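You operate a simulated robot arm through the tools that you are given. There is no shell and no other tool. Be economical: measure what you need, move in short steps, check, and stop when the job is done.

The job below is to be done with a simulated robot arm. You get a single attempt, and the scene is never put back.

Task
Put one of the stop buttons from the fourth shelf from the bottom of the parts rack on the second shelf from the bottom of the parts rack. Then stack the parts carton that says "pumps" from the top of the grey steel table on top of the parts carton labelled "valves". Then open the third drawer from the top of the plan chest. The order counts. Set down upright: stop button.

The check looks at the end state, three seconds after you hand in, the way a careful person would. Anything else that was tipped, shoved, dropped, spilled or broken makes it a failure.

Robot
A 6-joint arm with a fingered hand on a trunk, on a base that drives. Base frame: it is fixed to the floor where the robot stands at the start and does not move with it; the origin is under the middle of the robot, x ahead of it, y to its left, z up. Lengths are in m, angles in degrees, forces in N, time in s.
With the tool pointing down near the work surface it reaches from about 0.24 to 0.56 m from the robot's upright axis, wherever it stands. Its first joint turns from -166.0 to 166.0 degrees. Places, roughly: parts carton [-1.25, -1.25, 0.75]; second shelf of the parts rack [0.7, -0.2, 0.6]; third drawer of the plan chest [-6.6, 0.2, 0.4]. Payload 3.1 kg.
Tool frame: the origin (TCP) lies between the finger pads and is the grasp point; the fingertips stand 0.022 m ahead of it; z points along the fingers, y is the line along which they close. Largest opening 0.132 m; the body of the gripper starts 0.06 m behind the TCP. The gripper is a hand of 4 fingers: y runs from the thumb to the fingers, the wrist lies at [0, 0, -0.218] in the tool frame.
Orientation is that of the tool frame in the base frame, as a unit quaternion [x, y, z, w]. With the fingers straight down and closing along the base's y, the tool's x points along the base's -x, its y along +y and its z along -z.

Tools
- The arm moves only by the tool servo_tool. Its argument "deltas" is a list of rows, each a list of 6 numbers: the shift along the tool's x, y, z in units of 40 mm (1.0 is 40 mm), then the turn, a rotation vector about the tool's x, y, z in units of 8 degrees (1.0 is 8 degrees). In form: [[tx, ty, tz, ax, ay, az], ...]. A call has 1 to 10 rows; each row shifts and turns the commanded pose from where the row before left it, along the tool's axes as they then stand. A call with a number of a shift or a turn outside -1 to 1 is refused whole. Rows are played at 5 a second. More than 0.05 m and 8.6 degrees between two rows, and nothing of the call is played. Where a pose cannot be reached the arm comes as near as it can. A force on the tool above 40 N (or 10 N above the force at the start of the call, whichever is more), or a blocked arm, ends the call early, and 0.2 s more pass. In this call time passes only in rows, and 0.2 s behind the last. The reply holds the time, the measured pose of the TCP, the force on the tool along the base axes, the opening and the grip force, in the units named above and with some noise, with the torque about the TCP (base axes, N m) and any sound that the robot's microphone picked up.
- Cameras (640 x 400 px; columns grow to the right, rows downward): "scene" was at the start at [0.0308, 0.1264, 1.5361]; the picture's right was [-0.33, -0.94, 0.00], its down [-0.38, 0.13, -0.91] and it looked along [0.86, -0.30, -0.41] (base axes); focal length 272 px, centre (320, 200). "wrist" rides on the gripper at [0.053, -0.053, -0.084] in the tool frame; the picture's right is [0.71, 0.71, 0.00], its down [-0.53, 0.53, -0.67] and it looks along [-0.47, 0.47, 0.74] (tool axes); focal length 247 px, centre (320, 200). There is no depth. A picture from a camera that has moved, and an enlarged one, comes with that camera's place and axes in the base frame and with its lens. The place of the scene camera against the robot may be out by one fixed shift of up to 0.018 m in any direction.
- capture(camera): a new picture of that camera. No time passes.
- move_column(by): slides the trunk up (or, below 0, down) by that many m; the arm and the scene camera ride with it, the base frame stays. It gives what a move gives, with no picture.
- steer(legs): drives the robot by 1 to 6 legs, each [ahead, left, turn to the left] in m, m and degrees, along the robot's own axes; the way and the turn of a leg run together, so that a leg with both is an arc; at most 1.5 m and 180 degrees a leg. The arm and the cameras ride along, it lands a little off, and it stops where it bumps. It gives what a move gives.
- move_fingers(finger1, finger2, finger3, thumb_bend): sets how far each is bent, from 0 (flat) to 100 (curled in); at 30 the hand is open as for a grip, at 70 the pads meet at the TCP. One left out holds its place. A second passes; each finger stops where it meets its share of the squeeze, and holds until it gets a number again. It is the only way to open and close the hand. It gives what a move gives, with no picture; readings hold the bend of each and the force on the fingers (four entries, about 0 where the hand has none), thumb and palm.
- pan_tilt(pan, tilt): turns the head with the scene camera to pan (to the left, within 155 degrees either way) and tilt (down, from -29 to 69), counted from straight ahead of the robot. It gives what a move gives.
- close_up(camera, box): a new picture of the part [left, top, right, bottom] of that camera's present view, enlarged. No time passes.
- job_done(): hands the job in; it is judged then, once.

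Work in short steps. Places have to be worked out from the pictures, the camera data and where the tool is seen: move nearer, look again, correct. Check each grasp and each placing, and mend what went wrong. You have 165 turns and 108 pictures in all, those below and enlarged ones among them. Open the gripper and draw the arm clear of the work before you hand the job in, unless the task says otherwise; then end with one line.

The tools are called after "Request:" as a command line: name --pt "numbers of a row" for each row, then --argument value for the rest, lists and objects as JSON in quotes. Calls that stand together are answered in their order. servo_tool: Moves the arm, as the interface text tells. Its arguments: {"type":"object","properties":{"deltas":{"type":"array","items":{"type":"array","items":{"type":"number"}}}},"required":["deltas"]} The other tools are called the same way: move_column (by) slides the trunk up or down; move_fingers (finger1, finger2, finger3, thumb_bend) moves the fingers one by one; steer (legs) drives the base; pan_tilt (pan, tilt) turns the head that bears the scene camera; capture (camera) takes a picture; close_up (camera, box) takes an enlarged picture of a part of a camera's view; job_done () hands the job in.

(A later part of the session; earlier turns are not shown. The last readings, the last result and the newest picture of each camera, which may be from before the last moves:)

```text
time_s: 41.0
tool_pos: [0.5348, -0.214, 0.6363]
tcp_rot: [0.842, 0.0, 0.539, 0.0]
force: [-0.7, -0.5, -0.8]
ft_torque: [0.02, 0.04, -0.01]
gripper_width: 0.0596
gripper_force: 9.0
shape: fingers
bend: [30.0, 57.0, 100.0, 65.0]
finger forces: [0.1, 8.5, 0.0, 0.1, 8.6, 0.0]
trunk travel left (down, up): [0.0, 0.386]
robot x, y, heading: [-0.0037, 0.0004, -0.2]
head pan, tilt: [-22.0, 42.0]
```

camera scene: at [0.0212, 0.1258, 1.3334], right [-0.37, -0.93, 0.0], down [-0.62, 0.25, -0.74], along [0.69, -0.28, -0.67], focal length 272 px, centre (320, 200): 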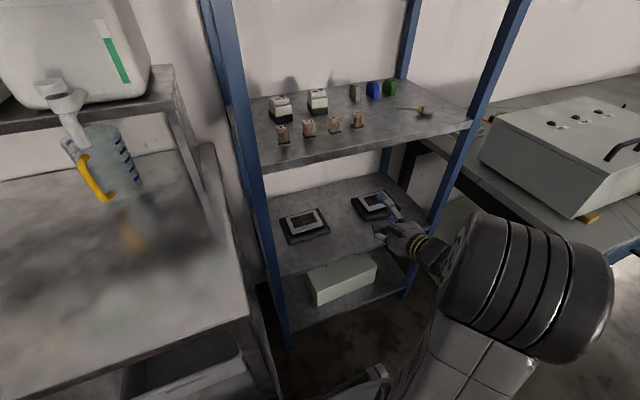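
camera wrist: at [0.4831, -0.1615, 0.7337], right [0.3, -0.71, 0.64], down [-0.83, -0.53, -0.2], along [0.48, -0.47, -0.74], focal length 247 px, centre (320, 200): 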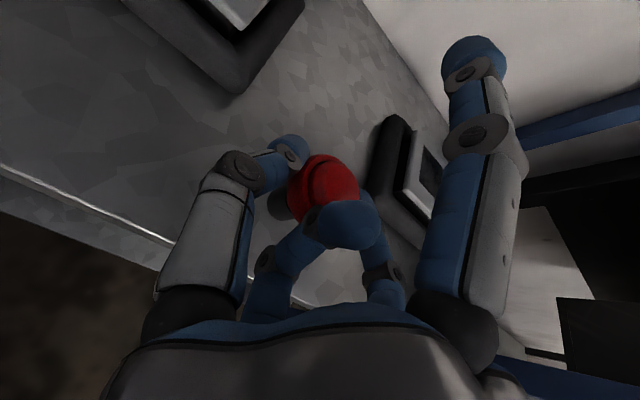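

Request:
servo_tool --pt "-0.055 0 0.026 0 0 0" --pt "0 0 0 0 0 0"

Request:
servo_tool --pt "-0.055 0 0.026 0 0 0" --pt "0 0 0 0 0 0"

Request:
servo_tool --pt "-0.045 0 0.021 0 0 0" --pt "0 0 0 0 0 0"

```text
time_s: 41.5
tool_pos: [0.5343, -0.2135, 0.6342]
tcp_rot: [0.843, 0.0, 0.538, 0.0]
force: [-1.2, -0.5, -0.2]
ft_torque: [0.02, 0.02, 0.0]
gripper_width: 0.0593
gripper_force: 8.4
shape: fingers
bend: [30.0, 57.0, 100.0, 65.0]
finger forces: [0.0, 8.6, 0.1, 0.0, 8.5, 0.0]
trunk travel left (down, up): [0.0, 0.386]
robot x, y, heading: [-0.0058, 0.0041, -0.2]
head pan, tilt: [-22.0, 42.0]
```

```text
time_s: 42.1
tool_pos: [0.5337, -0.2145, 0.6304]
tcp_rot: [0.843, 0.001, 0.538, -0.001]
force: [-0.8, 0.1, -1.0]
ft_torque: [0.0, 0.02, 0.02]
gripper_width: 0.0592
gripper_force: 8.3
shape: fingers
bend: [30.0, 57.0, 100.0, 65.0]
finger forces: [0.0, 8.5, 0.0, 0.0, 8.6, 0.1]
trunk travel left (down, up): [0.0, 0.386]
robot x, y, heading: [0.0012, -0.0006, 0.2]
head pan, tilt: [-22.0, 42.0]
```

```text
time_s: 42.8
tool_pos: [0.5342, -0.2154, 0.6291]
tcp_rot: [0.843, 0.001, 0.538, -0.001]
force: [0.5, 0.2, 0.1]
ft_torque: [0.02, 0.01, -0.01]
gripper_width: 0.0593
gripper_force: 8.8
shape: fingers
bend: [30.0, 57.0, 100.0, 65.0]
finger forces: [0.0, 8.5, 0.1, 0.0, 8.9, 0.0]
trunk travel left (down, up): [0.0, 0.386]
robot x, y, heading: [-0.0006, -0.0014, 0.0]
head pan, tilt: [-22.0, 42.0]
```

Request:
capture --camera "wrist"

Request:
close_up --camera "scene" --box '[300, 180, 440, 268]'

```text
77 pictures are left
camera wrist: at [0.4821, -0.1612, 0.7117], right [0.3, -0.71, 0.64], down [-0.83, -0.53, -0.2], along [0.48, -0.47, -0.74], focal length 247 px, centre (320, 200)
```

wrist: 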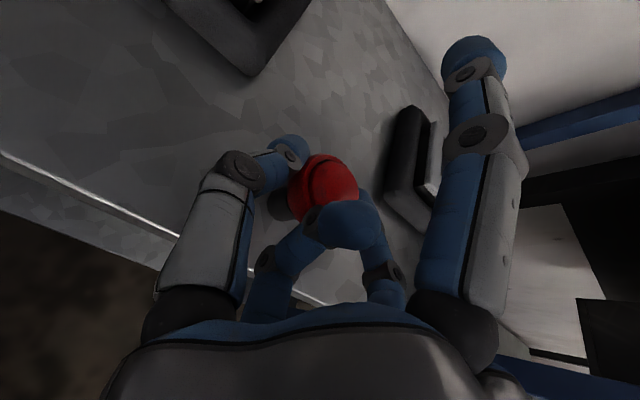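

```text
4.55 times, centred on (370, 224) of scene
camera zoom: at [0.0212, 0.1259, 1.3334], right [-0.37, -0.93, 0.0], down [-0.62, 0.25, -0.74], along [0.69, -0.28, -0.67], focal length 1236 px, centre (93, 91)
```

zoom: 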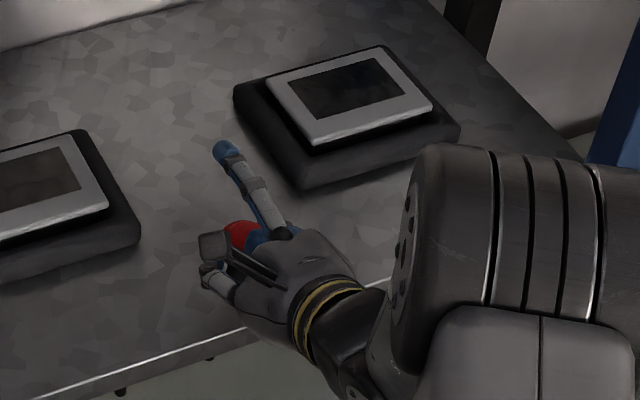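

Wrist stereo suggests the shelf surface is nearer 0.58. I continue the slow descent.

Request:
servo_tool --pt "-0.068 0 0.032 0 0 0" --pt "0 0 0 0 0 0"

Request:
servo_tool --pt "-0.055 0 0.026 0 0 0" --pt "0 0 0 0 0 0"

Request:
servo_tool --pt "-0.055 0 0.026 0 0 0" --pt "0 0 0 0 0 0"

```text
time_s: 43.4
tool_pos: [0.5345, -0.2147, 0.6279]
tcp_rot: [0.842, 0.0, 0.54, 0.001]
force: [1.0, 1.7, 9.0]
ft_torque: [-0.09, -0.17, 0.08]
gripper_width: 0.0592
gripper_force: 9.0
shape: fingers
bend: [30.0, 57.0, 100.0, 65.0]
finger forces: [0.0, 8.3, 0.1, 0.0, 10.1, 0.1]
trunk travel left (down, up): [0.0, 0.386]
robot x, y, heading: [0.0017, -0.0029, -0.2]
head pan, tilt: [-22.0, 42.0]
```

```text
time_s: 44.0
tool_pos: [0.534, -0.2136, 0.6244]
tcp_rot: [0.842, 0.0, 0.54, 0.001]
force: [1.1, 2.3, 12.7]
ft_torque: [-0.04, -0.17, 0.06]
gripper_width: 0.0592
gripper_force: 8.6
shape: fingers
bend: [30.0, 57.0, 100.0, 65.0]
finger forces: [0.0, 8.0, 0.1, 0.0, 9.8, 0.1]
trunk travel left (down, up): [0.0, 0.386]
robot x, y, heading: [0.0002, -0.0034, -0.0]
head pan, tilt: [-22.0, 42.0]
```

```text
time_s: 44.5
tool_pos: [0.533, -0.2138, 0.62]
tcp_rot: [0.844, 0.0, 0.537, 0.0]
force: [-0.6, 0.6, 2.0]
ft_torque: [0.06, 0.0, 0.0]
gripper_width: 0.0586
gripper_force: 9.1
shape: fingers
bend: [30.0, 58.0, 100.0, 66.0]
finger forces: [0.1, 7.2, 4.5, 0.0, 6.9, 0.0]
trunk travel left (down, up): [0.0, 0.386]
robot x, y, heading: [0.0011, 0.0013, -0.0]
head pan, tilt: [-22.0, 42.0]
```

Contact came at z≈0.628; the extra steps made the button slip a little in the grip. I look before releasing.

Request:
close_up --camera "wrist" --box '[200, 100, 420, 240]'

```text
2.86 times, centred on (310, 170) of wrist
camera zoom: at [0.4821, -0.1617, 0.7028], right [0.3, -0.71, 0.64], down [-0.83, -0.53, -0.19], along [0.47, -0.47, -0.74], focal length 706 px, centre (349, 286)
```

zoom: 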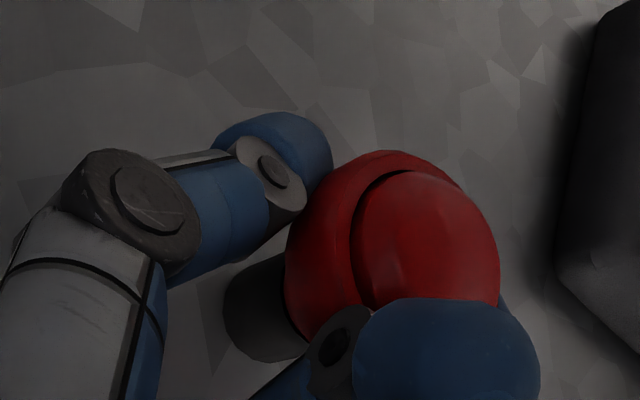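

The button still looks upright and standing on the shelf. I loosen thumb and finger 2 a little first.

Request:
move_fingers --finger2 55 --thumb_bend 63

Request:
close_up --camera "wrist" --box '[200, 100, 420, 240]'

```text
time_s: 45.5
tool_pos: [0.5351, -0.2148, 0.6216]
tcp_rot: [0.843, 0.001, 0.538, 0.0]
force: [0.4, 0.0, -0.3]
ft_torque: [0.02, 0.05, 0.01]
gripper_width: 0.0594
gripper_force: 0.3
shape: fingers
bend: [30.0, 55.0, 100.0, 63.0]
finger forces: [0.1, 0.2, 0.2, 0.0, 0.1, 0.1]
trunk travel left (down, up): [0.0, 0.386]
robot x, y, heading: [0.0015, -0.0024, 0.2]
head pan, tilt: [-22.0, 42.0]
```

```text
2.86 times, centred on (310, 170) of wrist
camera zoom: at [0.4827, -0.1618, 0.7037], right [0.3, -0.71, 0.64], down [-0.83, -0.53, -0.2], along [0.48, -0.47, -0.74], focal length 706 px, centre (349, 286)
```

zoom: 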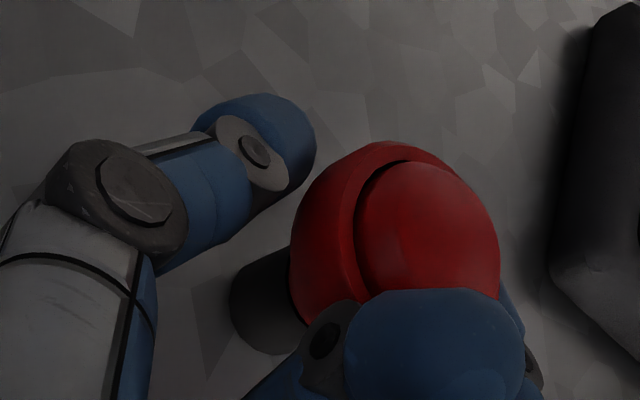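

Forces are zero and the button stands free. I open more and draw straight back.

Request:
move_fingers --finger2 42 --thumb_bend 42

Request:
servo_tool --pt "-0.1 0 -0.3 0 0 0" --pt "-0.3 0 -0.65 0 0 0" --pt "-0.36 0 -0.776 0 0 0" --pt "-0.36 0 -0.776 0 0 0" --pt "-0.36 0 -0.776 0 0 0" --pt "0 0 0 0 0 0"

Request:
capture --camera "scene"

Request:
capture --camera "wrist"

```text
time_s: 46.5
tool_pos: [0.535, -0.2145, 0.621]
tcp_rot: [0.843, -0.001, 0.538, 0.0]
force: [0.0, 0.2, 0.3]
ft_torque: [-0.02, -0.02, 0.02]
gripper_width: 0.0748
gripper_force: 0.1
shape: fingers
bend: [30.0, 42.0, 100.0, 42.0]
finger forces: [0.0, 0.0, 0.1, 0.0, 0.0, 0.1]
trunk travel left (down, up): [0.0, 0.386]
robot x, y, heading: [-0.0004, 0.0017, 0.0]
head pan, tilt: [-22.0, 42.0]
```

```text
time_s: 48.0
tool_pos: [0.3897, -0.2151, 0.6228]
tcp_rot: [0.843, 0.001, 0.538, -0.001]
force: [0.2, 0.9, 0.6]
ft_torque: [0.02, -0.02, 0.01]
gripper_width: 0.075
gripper_force: 0.0
shape: fingers
bend: [30.0, 42.0, 100.0, 42.0]
finger forces: [0.0, 0.0, 0.0, 0.1, 0.0, 0.1]
trunk travel left (down, up): [0.0, 0.386]
robot x, y, heading: [0.0003, 0.0015, -0.0]
head pan, tilt: [-22.0, 42.0]
```

```text
73 pictures are left
camera scene: at [0.0211, 0.1257, 1.3334], right [-0.37, -0.93, 0.0], down [-0.62, 0.25, -0.74], along [0.69, -0.28, -0.67], focal length 272 px, centre (320, 200)
```

scene: 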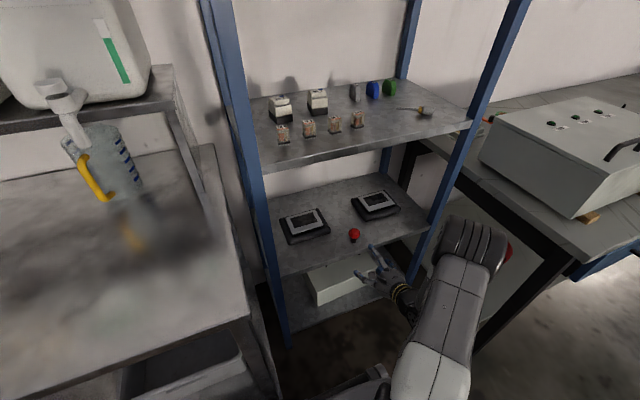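

```text
72 pictures are left
camera wrist: at [0.3379, -0.1623, 0.7052], right [0.3, -0.71, 0.64], down [-0.83, -0.53, -0.2], along [0.48, -0.47, -0.74], focal length 247 px, centre (320, 200)
```

wrist: 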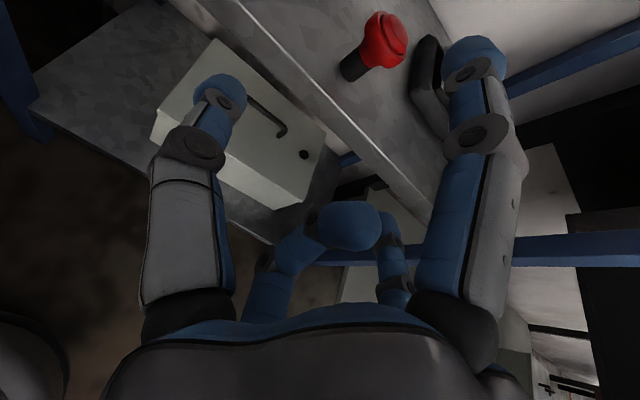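

The button stands upright on shelf 2. Now I raise the hand clear of the rack and look toward the cartons (behind right).

Request:
servo_tool --pt "0.5 -0.3 -0.6 0 0 0" --pt "0.5 -0.3 -0.6 0 0 0" --pt "0.8 -0.3 -0.5 0 0 0" --pt "0.8 -0.3 -0.5 0 0 0" --pt "0.8 -0.3 -0.37 0 0 0" --pt "0.8 0 -0.37 0 0 0" --pt "0.8 0 -0.37 0 0 0" --pt "0.8 0 -0.37 0 0 0" --pt "0 0 0 0 0 0"

Request:
pan_tilt --pan -130 --tilt 22

Request:
capture --camera "scene"

```text
time_s: 50.0
tool_pos: [0.3647, -0.166, 0.8945]
tcp_rot: [0.843, 0.0, 0.538, 0.001]
force: [0.9, -0.5, -0.4]
ft_torque: [0.01, 0.02, -0.04]
gripper_width: 0.0748
gripper_force: 0.0
shape: fingers
bend: [30.0, 42.0, 100.0, 42.0]
finger forces: [0.0, 0.1, 0.1, 0.0, 0.0, 0.0]
out of reach, approached as far as the arm can: row 5
trunk travel left (down, up): [0.0, 0.386]
robot x, y, heading: [-0.0011, -0.0011, -0.0]
head pan, tilt: [-22.0, 42.0]
```

```text
time_s: 51.8
tool_pos: [0.3636, -0.1662, 0.8958]
tcp_rot: [0.843, -0.001, 0.538, 0.001]
force: [0.5, 0.5, 0.6]
ft_torque: [-0.02, -0.02, -0.03]
gripper_width: 0.0747
gripper_force: 0.1
shape: fingers
bend: [30.0, 42.0, 100.0, 42.0]
finger forces: [0.1, 0.0, 0.1, 0.0, 0.1, 0.0]
trunk travel left (down, up): [0.0, 0.386]
robot x, y, heading: [-0.0007, 0.0016, 0.1]
head pan, tilt: [-130.0, 22.0]
```

```text
71 pictures are left
camera scene: at [-0.116, 0.086, 1.3645], right [-0.77, 0.64, 0.0], down [0.24, 0.29, -0.93], along [-0.6, -0.71, -0.37], focal length 272 px, centre (320, 200)
```

scene: 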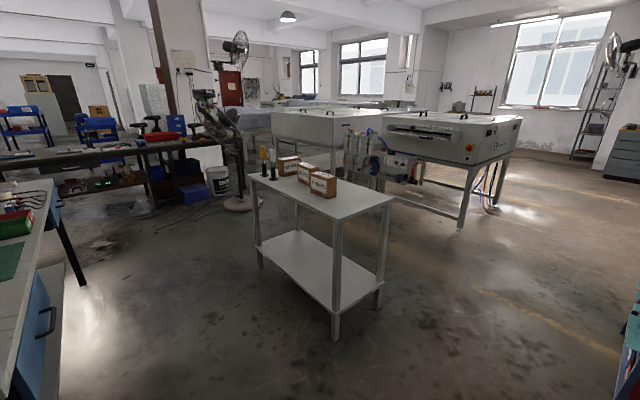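

I see the grey table with cartons; zooming to read labels.

Request:
close_up --camera "scene" --box '[235, 135, 405, 240]'

```text
3.76 times, centred on (320, 188) of scene
camera zoom: at [-0.116, 0.086, 1.3645], right [-0.77, 0.64, 0.0], down [0.24, 0.29, -0.93], along [-0.6, -0.71, -0.37], focal length 1023 px, centre (320, 247)
```

zoom: 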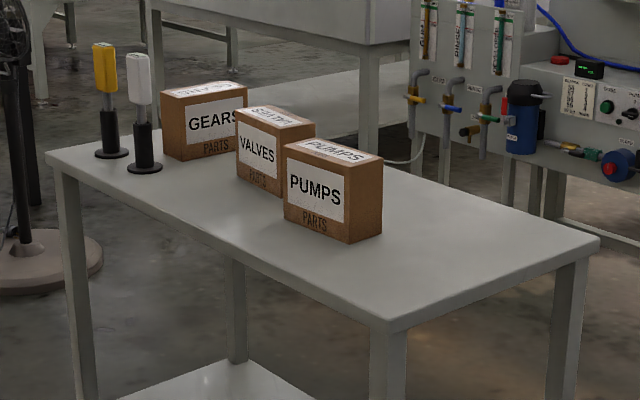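

The table spans x≈-1.08…-1.6; PUMPS is nearest, VALVES next at smaller y, labels facing +x. I raise the trunk, back off, turn to face −x, then look.

Request:
move_column --by 0.2

Request:
steer --legs '[[-0.5, 0, 0], [0, 0, -180]]'

Request:
pan_tilt --pan 40 --tilt 30

Request:
capture --camera "scene"

```text
time_s: 54.0
tool_pos: [0.3643, -0.1663, 1.0946]
tcp_rot: [0.843, 0.0, 0.538, 0.0]
force: [0.0, -1.1, 0.6]
ft_torque: [0.02, 0.01, 0.01]
gripper_width: 0.0748
gripper_force: 0.0
shape: fingers
bend: [30.0, 42.0, 100.0, 42.0]
finger forces: [0.0, 0.0, 0.1, 0.1, 0.0, 0.0]
trunk travel left (down, up): [-0.2, 0.186]
robot x, y, heading: [-0.0013, 0.0043, -0.0]
head pan, tilt: [-130.0, 22.0]
```

```text
time_s: 64.2
tool_pos: [-0.8637, 0.1512, 1.0938]
tcp_rot: [-0.014, 0.843, -0.009, -0.538]
force: [-0.1, 0.2, -0.4]
ft_torque: [0.02, 0.0, -0.01]
gripper_width: 0.075
gripper_force: 0.1
shape: fingers
bend: [30.0, 42.0, 100.0, 42.0]
finger forces: [0.0, 0.0, 0.0, 0.0, 0.1, 0.0]
trunk travel left (down, up): [-0.2, 0.186]
robot x, y, heading: [-0.4936, -0.0017, -178.1]
head pan, tilt: [-130.0, 22.0]
```

```text
time_s: 66.8
tool_pos: [-0.8626, 0.151, 1.0943]
tcp_rot: [-0.015, 0.842, -0.009, -0.539]
force: [0.0, 0.0, 0.7]
ft_torque: [0.01, -0.02, 0.04]
gripper_width: 0.0752
gripper_force: 0.1
shape: fingers
bend: [30.0, 42.0, 100.0, 42.0]
finger forces: [0.0, 0.0, 0.0, 0.0, 0.0, 0.0]
trunk travel left (down, up): [-0.2, 0.186]
robot x, y, heading: [-0.4926, -0.004, -178.2]
head pan, tilt: [40.0, 30.0]
```

```text
69 pictures are left
camera scene: at [-0.4922, -0.1991, 1.5511], right [-0.67, 0.74, 0.0], down [0.37, 0.33, -0.87], along [-0.64, -0.58, -0.5], focal length 272 px, centre (320, 200)
```

scene: 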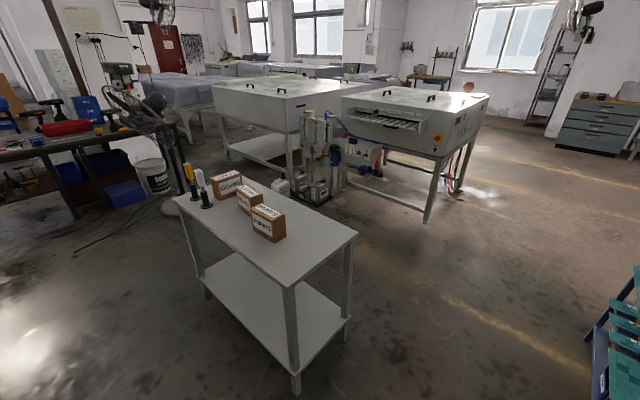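

Path is clear; I strafe left (−y) 1.35 m and correct the heading.

Request:
steer --legs '[[0, 0, -1.8], [0, 1.33, 0], [0.1, 0, 0]]'

Request:
pan_tilt --pan 5 --tilt 48

Request:
capture --camera "scene"

```text
time_s: 74.5
tool_pos: [-0.9556, -1.1624, 1.0928]
tcp_rot: [-0.002, 0.843, -0.002, -0.538]
force: [-0.7, -0.8, 0.0]
ft_torque: [0.0, -0.02, 0.0]
gripper_width: 0.0747
gripper_force: 0.0
shape: fingers
bend: [30.0, 42.0, 100.0, 42.0]
finger forces: [0.0, 0.0, 0.0, 0.1, 0.0, 0.0]
trunk travel left (down, up): [-0.2, 0.186]
robot x, y, heading: [-0.5885, -1.3253, -179.4]
head pan, tilt: [40.0, 30.0]
```

```text
time_s: 75.5
tool_pos: [-0.9539, -1.1629, 1.0951]
tcp_rot: [-0.002, 0.843, -0.001, -0.538]
force: [-0.1, -0.1, -0.2]
ft_torque: [-0.04, 0.02, 0.02]
gripper_width: 0.075
gripper_force: 0.1
shape: fingers
bend: [30.0, 42.0, 100.0, 42.0]
finger forces: [0.1, 0.0, 0.0, 0.0, 0.1, 0.0]
trunk travel left (down, up): [-0.2, 0.186]
robot x, y, heading: [-0.584, -1.3238, -179.8]
head pan, tilt: [5.0, 48.0]
```

```text
68 pictures are left
camera scene: at [-0.6024, -1.4718, 1.5243], right [-0.09, 1.0, 0.0], down [0.74, 0.07, -0.67], along [-0.67, -0.06, -0.74], focal length 272 px, centre (320, 200)
```

scene: 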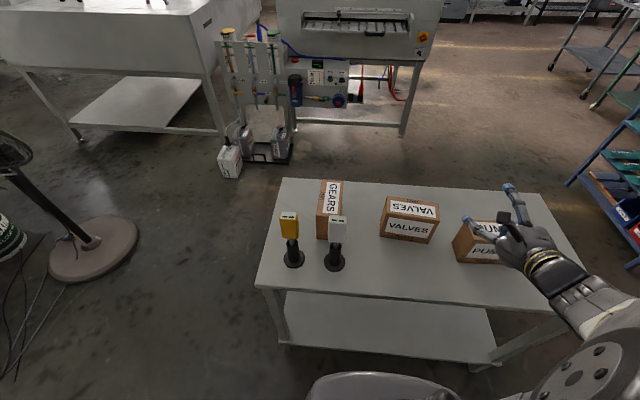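

Table looks nearer/higher than first assumed (z≈0.8). I raise the trunk for a stereo pair to pin it down.

Request:
move_column --by 0.18

Request:
capture --camera "scene"

```text
time_s: 77.5
tool_pos: [-0.9539, -1.163, 1.275]
tcp_rot: [-0.002, 0.843, -0.001, -0.538]
force: [0.3, -1.1, 0.7]
ft_torque: [-0.01, 0.01, 0.01]
gripper_width: 0.0748
gripper_force: 0.0
shape: fingers
bend: [30.0, 42.0, 100.0, 42.0]
finger forces: [0.0, 0.1, 0.0, 0.0, 0.0, 0.1]
trunk travel left (down, up): [-0.38, 0.006]
robot x, y, heading: [-0.5832, -1.3281, -179.7]
head pan, tilt: [5.0, 48.0]
```

```text
67 pictures are left
camera scene: at [-0.6024, -1.4718, 1.7046], right [-0.09, 1.0, 0.0], down [0.74, 0.07, -0.67], along [-0.67, -0.06, -0.74], focal length 272 px, centre (320, 200)
```

scene: 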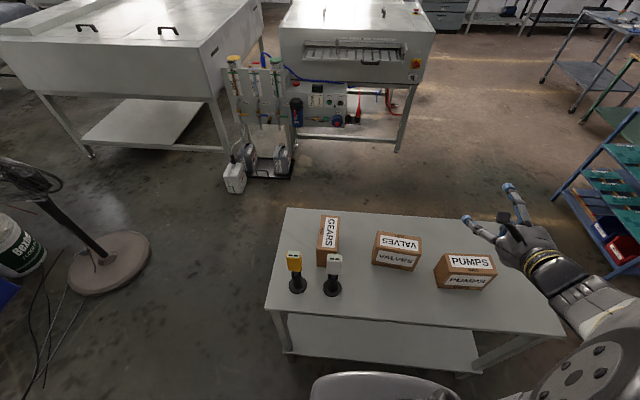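

Wide-baseline stereo points to table top z≈0.80. I zoom on the cartons for exact sizes.

Request:
close_up --camera "scene" --box '[350, 215, 510, 315]'

```text
4.00 times, centred on (430, 265) of scene
camera zoom: at [-0.6024, -1.4718, 1.7046], right [-0.09, 1.0, 0.0], down [0.74, 0.07, -0.67], along [-0.67, -0.06, -0.74], focal length 1087 px, centre (-120, -60)
```

zoom: 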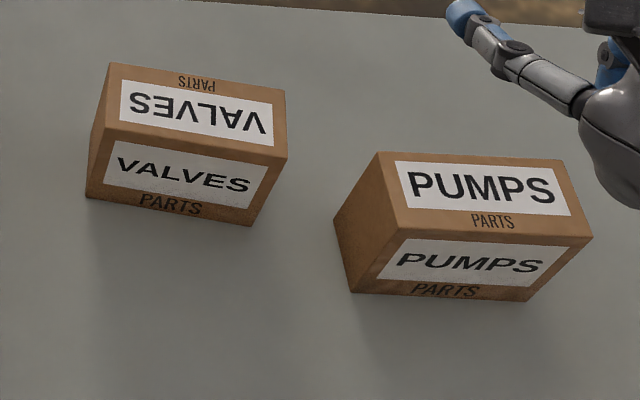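

Measured: cartons ≈0.15 × 0.075 × 0.117 m; PUMPS centre ≈(-1.08,-1.03), VALVES ≈(-1.14,-1.25) yawed ~6°, table edge x≈-0.93. I shift the base 0.17 m to the right and 5 cm ahead for reach.

Request:
steer --legs '[[0.04, -0.17, -0.3]]'

Request:
move_fingers --finger1 20 --finger2 20 --finger3 20 --thumb_bend 20

Request:
servo_tool --pt "0 0 0 0 -0.9 0" --pt "0 0 0 0 -0.9 0" --pt "0 0 0 0 -0.9 0" --pt "0 0 0 0 -0.9 0" --pt "0 0 0 0 -0.9 0" --pt "0 0 0 0 -0.9 0" --pt "0 0 0 0 -0.9 0" --pt "0 0 0 0 -0.9 0" --pt "0 0 0 0 -0.92 0" --pt "0 0 0 0 0 0"

Request:
capture --camera "wrist"

```text
time_s: 79.0
tool_pos: [-0.9928, -0.9898, 1.2731]
tcp_rot: [0.001, 0.843, 0.001, -0.538]
force: [-0.5, 0.6, 1.0]
ft_torque: [-0.03, 0.01, 0.02]
gripper_width: 0.0749
gripper_force: 0.2
shape: fingers
bend: [30.0, 42.0, 100.0, 42.0]
finger forces: [0.1, 0.1, 0.0, 0.0, 0.0, 0.0]
trunk travel left (down, up): [-0.38, 0.006]
robot x, y, heading: [-0.6297, -1.1561, 179.9]
head pan, tilt: [5.0, 48.0]
```

```text
time_s: 80.0
tool_pos: [-0.9921, -0.9912, 1.2738]
tcp_rot: [0.0, 0.843, 0.0, -0.538]
force: [0.1, 1.3, 0.0]
ft_torque: [0.01, -0.01, 0.01]
gripper_width: 0.1019
gripper_force: 0.1
shape: fingers
bend: [20.0, 20.0, 20.0, 20.0]
finger forces: [0.0, 0.1, 0.1, 0.0, 0.0, 0.2]
trunk travel left (down, up): [-0.38, 0.006]
robot x, y, heading: [-0.6297, -1.1567, 179.7]
head pan, tilt: [5.0, 48.0]
```

```text
time_s: 82.2
tool_pos: [-0.9925, -0.9893, 1.2747]
tcp_rot: [0.001, 1.0, 0.0, -0.001]
force: [-0.1, 0.1, 0.7]
ft_torque: [-0.01, 0.02, 0.03]
gripper_width: 0.1018
gripper_force: 0.1
shape: fingers
bend: [20.0, 20.0, 20.0, 20.0]
finger forces: [0.1, 0.0, 0.1, 0.0, 0.0, 0.1]
trunk travel left (down, up): [-0.38, 0.006]
robot x, y, heading: [-0.6303, -1.1577, 180.0]
head pan, tilt: [5.0, 48.0]
```

```text
65 pictures are left
camera wrist: at [-1.0439, -1.044, 1.3572], right [-0.71, 0.71, 0.0], down [0.53, 0.53, 0.67], along [0.47, 0.47, -0.74], focal length 247 px, centre (320, 200)
```

wrist: 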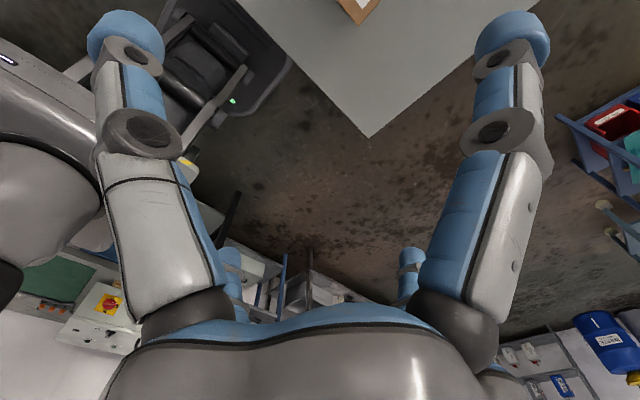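

Now I roll the hand −135° so the wrist camera looks away from the robot and the four fingers straddle the carton diagonally.

Request:
servo_tool --pt "0 0 0 0 0 -1" --pt "0 0 0 0 0 -1" --pt "0 0 0 0 0 -1" --pt "0 0 0 0 0 -1" --pt "0 0 0 0 0 -1" --pt "0 0 0 0 0 -1" --pt "0 0 0 0 0 -1" --pt "0 0 0 0 0 -1" --pt "0 0 0 0 0 -1" --pt "0 0 0 0 0 -1"

Request:
servo_tool --pt "0 0 0 0 0 -1" --pt "0 0 0 0 0 -1" --pt "0 0 0 0 0 -1" --pt "0 0 0 0 0 -1" --pt "0 0 0 0 0 -1" --pt "0 0 0 0 0 -1" --pt "0 0 0 0 0 -0.875" --pt "0 0 0 0 0 0"

Request:
capture --camera "wrist"

Request:
capture --camera "scene"

```text
time_s: 84.4
tool_pos: [-0.9925, -0.989, 1.2737]
tcp_rot: [-0.643, 0.765, 0.001, -0.001]
force: [0.3, 0.7, 0.6]
ft_torque: [0.03, 0.03, -0.01]
gripper_width: 0.1019
gripper_force: 0.0
shape: fingers
bend: [20.0, 20.0, 20.0, 20.0]
finger forces: [0.0, 0.0, 0.1, 0.0, 0.0, 0.1]
trunk travel left (down, up): [-0.38, 0.006]
robot x, y, heading: [-0.6316, -1.1524, 180.1]
head pan, tilt: [5.0, 48.0]
```

```text
time_s: 86.2
tool_pos: [-0.9926, -0.9902, 1.2732]
tcp_rot: [0.924, -0.382, -0.001, 0.0]
force: [-0.2, 0.4, 0.6]
ft_torque: [0.02, 0.03, 0.01]
gripper_width: 0.1022
gripper_force: 0.1
shape: fingers
bend: [20.0, 20.0, 20.0, 20.0]
finger forces: [0.0, 0.0, 0.0, 0.0, 0.1, 0.1]
trunk travel left (down, up): [-0.38, 0.006]
robot x, y, heading: [-0.6256, -1.1585, 180.1]
head pan, tilt: [5.0, 48.0]
```

```text
64 pictures are left
camera wrist: at [-0.9153, -0.9908, 1.3567], right [0.0, -1.0, 0.0], down [-0.74, 0.0, 0.67], along [-0.67, 0.0, -0.74], focal length 247 px, centre (320, 200)
```

wrist: 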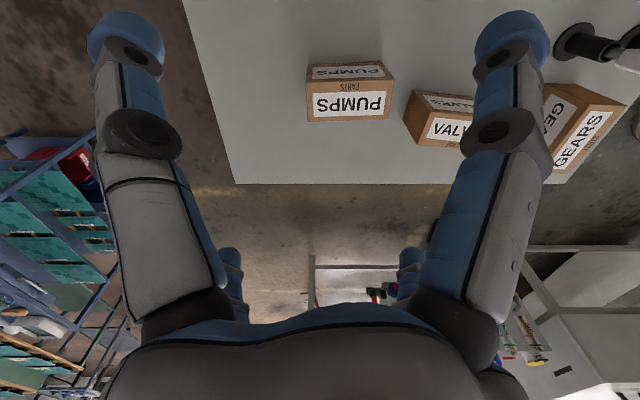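

```text
63 pictures are left
camera scene: at [-0.6435, -1.3009, 1.7041], right [-0.09, 1.0, 0.0], down [0.74, 0.06, -0.67], along [-0.67, -0.06, -0.74], focal length 272 px, centre (320, 200)
```

scene: 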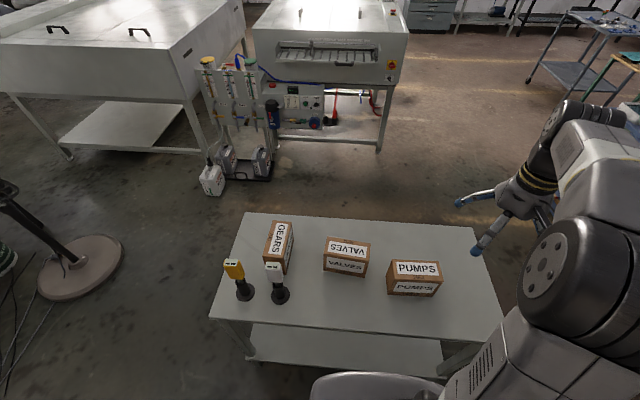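

Request:
close_up --camera "wrist" --box '[280, 40, 520, 190]'

```text
2.67 times, centred on (400, 115) of wrist
camera zoom: at [-0.9153, -0.9908, 1.3567], right [0.0, -1.0, 0.0], down [-0.74, 0.0, 0.67], along [-0.67, 0.0, -0.74], focal length 659 px, centre (107, 427)
```

zoom: 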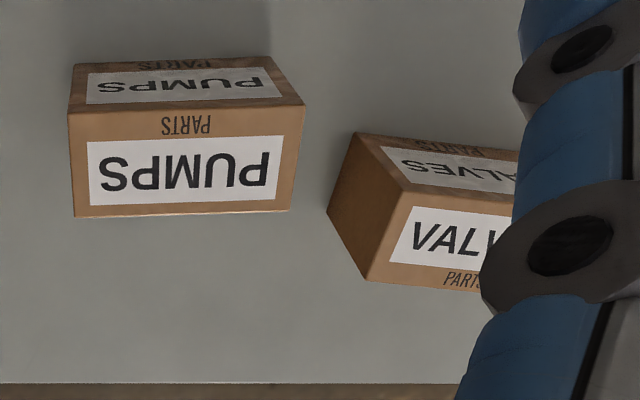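

PUMPS centre ≈(-1.082,-1.037), nearly axis-aligned, top ≈0.91. I move above it and descend to z≈1.02.

Request:
servo_tool --pt "-0.25 0.8 0 0 0 0" --pt "-0.25 0.8 0 0 0 0" --pt "-0.25 0.81 0 0 0 0" --pt "0 0 0.9 0 0 0" --pt "0 0 0.9 0 0 0" --pt "0 0 0.9 0 0 0" --pt "0 0 0.9 0 0 0" --pt "0 0 0.9 0 0 0" --pt "0 0 0.9 0 0 0" --pt "0 0 0 0 0 0"

Request:
capture --camera "wrist"

Request:
capture --camera "scene"

```text
time_s: 88.4
tool_pos: [-1.0853, -1.0362, 1.0569]
tcp_rot: [0.924, -0.382, -0.002, 0.0]
force: [0.7, 0.1, 0.1]
ft_torque: [0.01, -0.02, 0.0]
gripper_width: 0.102
gripper_force: 0.2
shape: fingers
bend: [20.0, 20.0, 20.0, 20.0]
finger forces: [0.1, 0.0, 0.1, 0.1, 0.1, 0.1]
trunk travel left (down, up): [-0.38, 0.006]
robot x, y, heading: [-0.6335, -1.1576, 180.1]
head pan, tilt: [5.0, 48.0]
```

```text
61 pictures are left
camera wrist: at [-1.0069, -1.037, 1.1392], right [0.0, -1.0, 0.0], down [-0.74, 0.0, 0.67], along [-0.67, 0.0, -0.74], focal length 247 px, centre (320, 200)
```

wrist: 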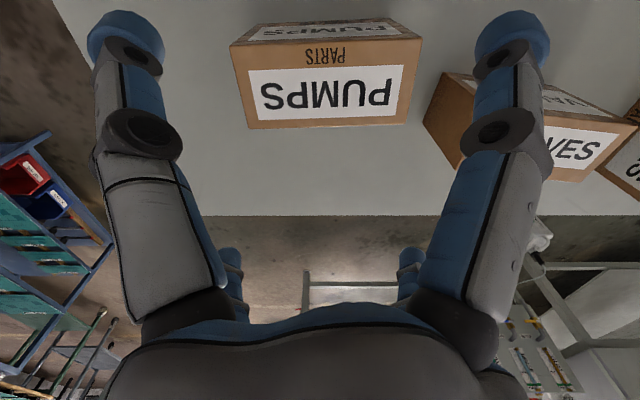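

```text
60 pictures are left
camera scene: at [-0.6431, -1.3011, 1.7041], right [-0.09, 1.0, 0.0], down [0.74, 0.06, -0.67], along [-0.67, -0.06, -0.74], focal length 272 px, centre (320, 200)
```

scene: 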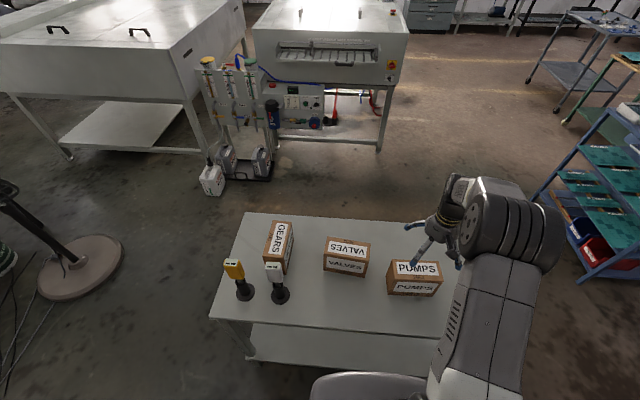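

Carton top at z≈0.92, centre ≈(-1.076,-1.043). I correct laterally and descend to just above the top, then check.

Request:
servo_tool --pt "0.3 -0.05 0 0 0 0" --pt "0 0 0.8 0 0 0" --pt "0 0 0.8 0 0 0" --pt "0 0 0.8 0 0 0" --pt "0 0 0 0 0 0"

Request:
capture --camera "wrist"

Request:
close_up --camera "scene" --box '[340, 200, 500, 320]'

```text
time_s: 89.6
tool_pos: [-1.073, -1.0454, 0.9614]
tcp_rot: [0.924, -0.383, -0.001, 0.0]
force: [-0.4, 0.1, -0.1]
ft_torque: [0.03, 0.02, 0.04]
gripper_width: 0.1021
gripper_force: 0.0
shape: fingers
bend: [20.0, 20.0, 20.0, 20.0]
finger forces: [0.1, 0.0, 0.1, 0.0, 0.1, 0.0]
trunk travel left (down, up): [-0.38, 0.006]
robot x, y, heading: [-0.625, -1.1576, 180.0]
head pan, tilt: [5.0, 48.0]
```

```text
59 pictures are left
camera wrist: at [-0.9961, -1.0465, 1.0436], right [0.0, -1.0, 0.0], down [-0.74, 0.0, 0.67], along [-0.67, 0.0, -0.74], focal length 247 px, centre (320, 200)
```

wrist: 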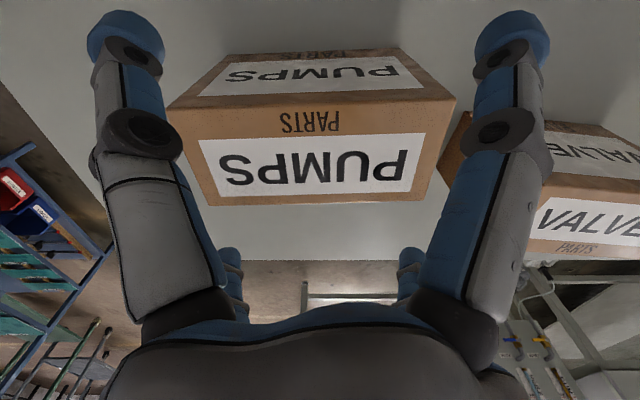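

```text
3.33 times, centred on (420, 260) of scene
camera zoom: at [-0.6432, -1.301, 1.7041], right [-0.09, 1.0, 0.0], down [0.74, 0.06, -0.67], along [-0.67, -0.06, -0.74], focal length 906 px, centre (-13, 0)
```

zoom: 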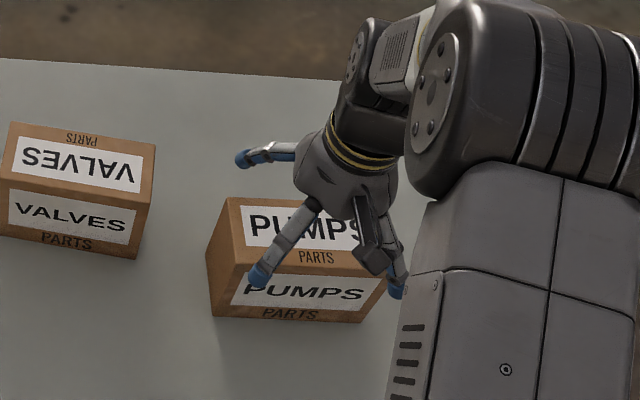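

Well centred (±2 mm). I align the 3° yaw and descend around the carton.

Request:
servo_tool --pt "0 0.04 0 0 0 -0.37" --pt "0 0 0.6 0 0 0" --pt "0 0 0.6 0 0 0" --pt "0 0 0.55 0 0 0" --pt "0 0 0 0 0 0"

Request:
capture --camera "wrist"

```text
time_s: 90.8
tool_pos: [-1.0769, -1.045, 0.893]
tcp_rot: [0.933, -0.36, -0.002, -0.001]
force: [-0.3, 0.3, 1.7]
ft_torque: [-0.02, -0.01, -0.01]
gripper_width: 0.1021
gripper_force: 0.1
shape: fingers
bend: [20.0, 20.0, 20.0, 20.0]
finger forces: [0.1, 1.1, 0.1, 0.0, 0.0, 0.0]
trunk travel left (down, up): [-0.38, 0.006]
robot x, y, heading: [-0.6273, -1.1546, 180.1]
head pan, tilt: [5.0, 48.0]
```

```text
57 pictures are left
camera wrist: at [-0.9998, -1.0427, 0.9741], right [0.05, -1.0, 0.0], down [-0.74, -0.04, 0.67], along [-0.67, -0.03, -0.74], focal length 247 px, centre (320, 200)
```

wrist: 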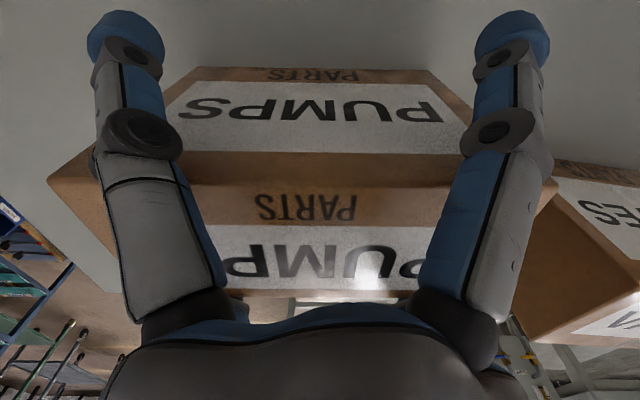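

A light 1 N touch on finger 2 only. I close all four fingers gradually.

Request:
move_fingers --finger1 34 --finger2 34 --finger3 34 --thumb_bend 34

Request:
capture --camera "wrist"

```text
time_s: 91.8
tool_pos: [-1.0778, -1.0457, 0.893]
tcp_rot: [0.933, -0.36, -0.002, 0.0]
force: [-5.8, 0.9, 11.1]
ft_torque: [0.0, 0.06, -0.02]
gripper_width: 0.0809
gripper_force: 9.3
shape: fingers
bend: [33.0, 30.0, 31.0, 33.0]
finger forces: [1.7, 6.9, 6.1, 0.0, 3.5, 0.0]
trunk travel left (down, up): [-0.38, 0.006]
robot x, y, heading: [-0.6297, -1.1565, 179.8]
head pan, tilt: [5.0, 48.0]
```

```text
56 pictures are left
camera wrist: at [-1.0002, -1.0427, 0.9745], right [0.05, -1.0, 0.0], down [-0.74, -0.04, 0.67], along [-0.67, -0.03, -0.74], focal length 247 px, centre (320, 200)
```

wrist: 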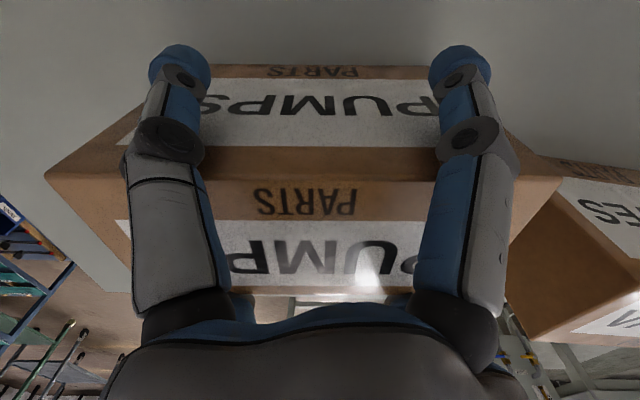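

Request:
close_up --camera "scene" --box '[340, 200, 500, 320]'

```text
3.33 times, centred on (420, 260) of scene
camera zoom: at [-0.6437, -1.3013, 1.7041], right [-0.09, 1.0, 0.0], down [0.74, 0.06, -0.67], along [-0.67, -0.06, -0.74], focal length 906 px, centre (-13, 0)
```

zoom: 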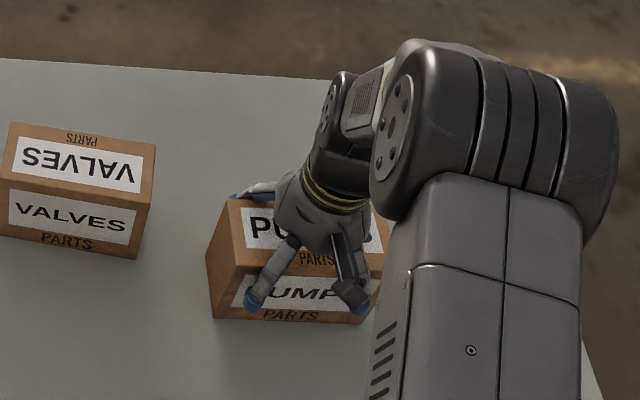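

The finger shafts lean on the top edge: the hand is too deep. I reopen, rise 2.2 cm so the pads (at the TCP) meet the sides, and grip again.

Request:
move_fingers --finger1 20 --finger2 20 --finger3 20 --thumb_bend 20

Request:
servo_tool --pt "0 0 -0.5 0 0 0" --pt "0 0 0 0 0 0"

Request:
move_fingers --finger1 45 --finger2 45 --finger3 45 --thumb_bend 45

Request:
capture --camera "wrist"

```text
time_s: 92.8
tool_pos: [-1.0774, -1.0454, 0.8927]
tcp_rot: [0.933, -0.36, -0.001, 0.0]
force: [-0.1, 0.7, -0.2]
ft_torque: [0.01, -0.02, 0.01]
gripper_width: 0.102
gripper_force: 0.1
shape: fingers
bend: [20.0, 20.0, 20.0, 20.0]
finger forces: [0.1, 0.1, 0.1, 0.1, 0.0, 0.1]
trunk travel left (down, up): [-0.38, 0.006]
robot x, y, heading: [-0.6308, -1.1572, 180.1]
head pan, tilt: [5.0, 48.0]
```

```text
time_s: 93.4
tool_pos: [-1.077, -1.0461, 0.9118]
tcp_rot: [0.933, -0.359, -0.001, 0.001]
force: [1.0, 0.4, 0.2]
ft_torque: [0.01, -0.02, -0.02]
gripper_width: 0.1019
gripper_force: 0.0
shape: fingers
bend: [20.0, 20.0, 20.0, 20.0]
finger forces: [0.0, 0.0, 0.0, 0.0, 0.0, 0.1]
trunk travel left (down, up): [-0.38, 0.006]
robot x, y, heading: [-0.6283, -1.1568, 180.0]
head pan, tilt: [5.0, 48.0]
```

```text
time_s: 94.4
tool_pos: [-1.0773, -1.0462, 0.9119]
tcp_rot: [0.933, -0.359, -0.002, 0.0]
force: [-2.7, 1.2, 6.0]
ft_torque: [0.02, 0.04, -0.07]
gripper_width: 0.0651
gripper_force: 13.8
shape: fingers
bend: [40.0, 38.0, 39.0, 41.0]
finger forces: [4.3, 7.7, 7.9, 0.0, 8.6, 0.0]
trunk travel left (down, up): [-0.38, 0.006]
robot x, y, heading: [-0.6267, -1.157, 179.9]
head pan, tilt: [5.0, 48.0]
```

```text
54 pictures are left
camera wrist: at [-0.9997, -1.0425, 0.9943], right [0.05, -1.0, 0.0], down [-0.74, -0.04, 0.67], along [-0.67, -0.03, -0.74], focal length 247 px, centre (320, 200)
```

wrist: 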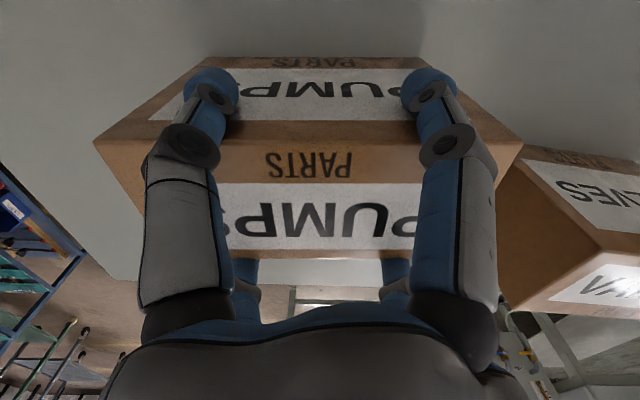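

All four fingers now press the sides. I squeeze to the limit and lift a little.

Request:
move_fingers --finger1 60 --finger2 60 --finger3 60 --thumb_bend 60

Request:
servo_tool --pt "0 0 -0.4 0 0 0" --pt "0 0 -0.4 0 0 0" --pt "0 0 0 0 0 0"

Request:
capture --camera "wrist"

Request:
close_up --camera "scene" --box '[300, 200, 500, 325]'

```text
time_s: 95.4
tool_pos: [-1.0763, -1.0448, 0.9105]
tcp_rot: [0.933, -0.359, 0.0, 0.001]
force: [2.1, 3.1, 2.8]
ft_torque: [0.08, -0.22, 0.0]
gripper_width: 0.0611
gripper_force: 31.2
shape: fingers
bend: [41.0, 36.0, 37.0, 47.0]
finger forces: [7.8, 13.0, 17.6, 0.1, 24.5, 0.1]
trunk travel left (down, up): [-0.38, 0.006]
robot x, y, heading: [-0.627, -1.1557, 179.9]
head pan, tilt: [5.0, 48.0]
```

```text
time_s: 96.2
tool_pos: [-1.0741, -1.0456, 0.9435]
tcp_rot: [0.933, -0.359, -0.001, 0.001]
force: [-0.3, 0.3, -5.2]
ft_torque: [-0.05, -0.05, 0.0]
gripper_width: 0.0609
gripper_force: 32.1
shape: fingers
bend: [41.0, 36.0, 37.0, 47.0]
finger forces: [7.0, 13.2, 18.6, 0.0, 25.0, 0.0]
trunk travel left (down, up): [-0.38, 0.006]
robot x, y, heading: [-0.6278, -1.158, 179.9]
head pan, tilt: [5.0, 48.0]
```

```text
53 pictures are left
camera wrist: at [-0.9981, -1.0429, 1.0262], right [0.05, -1.0, 0.0], down [-0.74, -0.04, 0.67], along [-0.67, -0.03, -0.74], focal length 247 px, centre (320, 200)
```

wrist: 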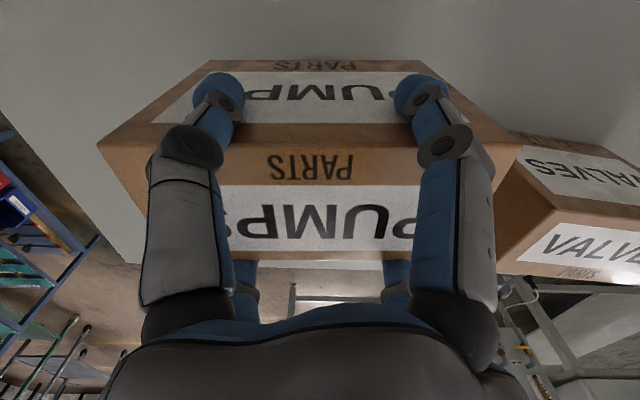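

```text
3.20 times, centred on (400, 262) of scene
camera zoom: at [-0.6449, -1.3008, 1.704], right [-0.09, 1.0, 0.0], down [0.74, 0.06, -0.67], along [-0.67, -0.06, -0.74], focal length 870 px, centre (64, 0)
```

zoom: 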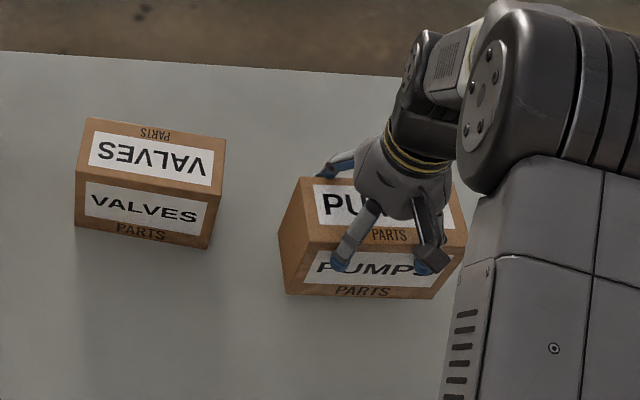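

Carton is held level (~5–6 N). VALVES top centre triangulates to ≈(-1.132,-1.261), yaw ≈-5°. I lift 15 cm, move over it, and turn −8°.

Request:
servo_tool --pt "0 0 -0.9 0 0 0" --pt "0 0 -0.9 0 0 0" --pt "0 0 -0.9 0 0 0" --pt "0 0 -0.9 0 0 0" --pt "0 0 -0.4 0 0 0" --pt "0 0 0 0 0 0"

Request:
servo_tool --pt "0.42 0.83 0 0 0 0" --pt "0.42 0.83 0 0 0 0" --pt "0.42 0.83 0 0 0 0" --pt "0.42 0.83 0 0 0 0" --pt "0.42 0.83 0 0 0 0" --pt "0.42 0.83 0 0 0 0" --pt "0 0 0 0 0 1" --pt "0 0 0 0 0 0"

Request:
capture --camera "wrist"

Request:
close_up --camera "scene" --box '[260, 180, 460, 305]'

```text
time_s: 97.6
tool_pos: [-1.0741, -1.042, 1.1041]
tcp_rot: [0.933, -0.36, -0.001, 0.001]
force: [0.0, -0.3, -6.5]
ft_torque: [-0.02, -0.04, -0.04]
gripper_width: 0.0604
gripper_force: 32.0
shape: fingers
bend: [41.0, 36.0, 37.0, 47.0]
finger forces: [7.3, 13.1, 18.7, 0.0, 24.9, 0.0]
trunk travel left (down, up): [-0.38, 0.006]
robot x, y, heading: [-0.6303, -1.153, 180.0]
head pan, tilt: [5.0, 48.0]
```

```text
time_s: 99.4
tool_pos: [-1.1332, -1.2616, 1.1041]
tcp_rot: [0.906, -0.423, -0.001, 0.001]
force: [-0.1, 0.4, -5.7]
ft_torque: [-0.02, 0.02, -0.01]
gripper_width: 0.06
gripper_force: 32.2
shape: fingers
bend: [41.0, 36.0, 37.0, 47.0]
finger forces: [7.2, 13.0, 19.1, 0.0, 25.2, 0.0]
trunk travel left (down, up): [-0.38, 0.006]
robot x, y, heading: [-0.6298, -1.1527, 180.1]
head pan, tilt: [5.0, 48.0]
```

```text
51 pictures are left
camera wrist: at [-1.0568, -1.2689, 1.1866], right [-0.09, -1.0, 0.0], down [-0.74, 0.07, 0.67], along [-0.67, 0.06, -0.74], focal length 247 px, centre (320, 200)
```

wrist: 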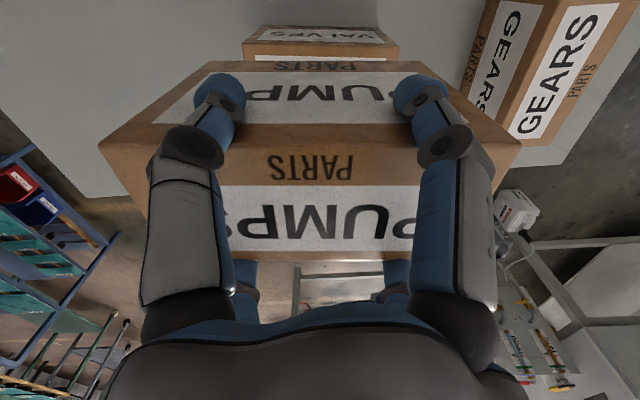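

```text
3.20 times, centred on (360, 242) of scene
camera zoom: at [-0.6446, -1.3016, 1.704], right [-0.09, 1.0, 0.0], down [0.74, 0.06, -0.67], along [-0.67, -0.06, -0.74], focal length 870 px, centre (192, 64)
```

zoom: 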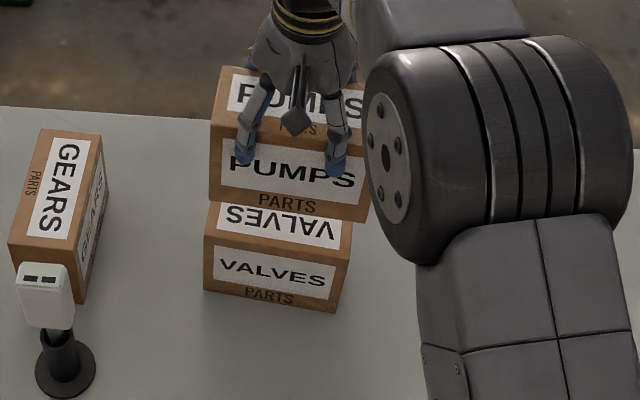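

Alignment is within 7 mm; I fine-correct and lower toward contact (expected near z≈1.026).

Request:
servo_tool --pt "-0.035 0.2 0 0 0 0.15" --pt "0 0 0.5 0 0 0" --pt "0 0 0.5 0 0 0" --pt "0 0 0.45 0 0 0" --pt "0 0 0 0 0 0"

Request:
close_up --camera "scene" --box '[290, 190, 400, 280]'

```text
time_s: 100.6
tool_pos: [-1.1415, -1.2649, 1.0449]
tcp_rot: [0.901, -0.433, -0.001, 0.001]
force: [0.4, -0.2, -6.3]
ft_torque: [-0.01, 0.0, 0.0]
gripper_width: 0.0601
gripper_force: 32.4
shape: fingers
bend: [41.0, 36.0, 37.0, 47.0]
finger forces: [7.5, 13.0, 19.0, 0.0, 25.0, 0.1]
trunk travel left (down, up): [-0.38, 0.006]
robot x, y, heading: [-0.6258, -1.1543, 180.1]
head pan, tilt: [5.0, 48.0]
```

```text
4.44 times, centred on (345, 235) of scene
camera zoom: at [-0.6441, -1.3011, 1.7041], right [-0.09, 1.0, 0.0], down [0.74, 0.06, -0.67], along [-0.67, -0.06, -0.74], focal length 1208 px, centre (209, 44)
```

zoom: 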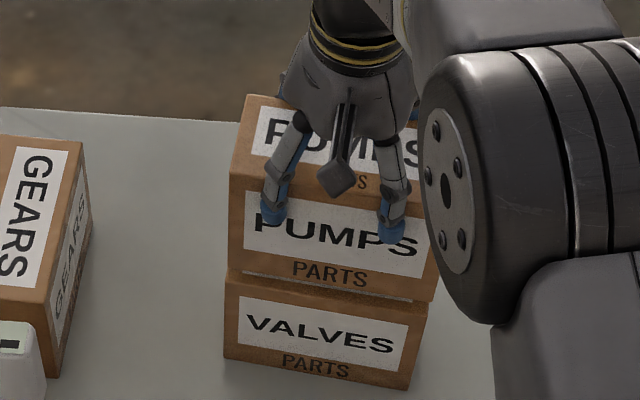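

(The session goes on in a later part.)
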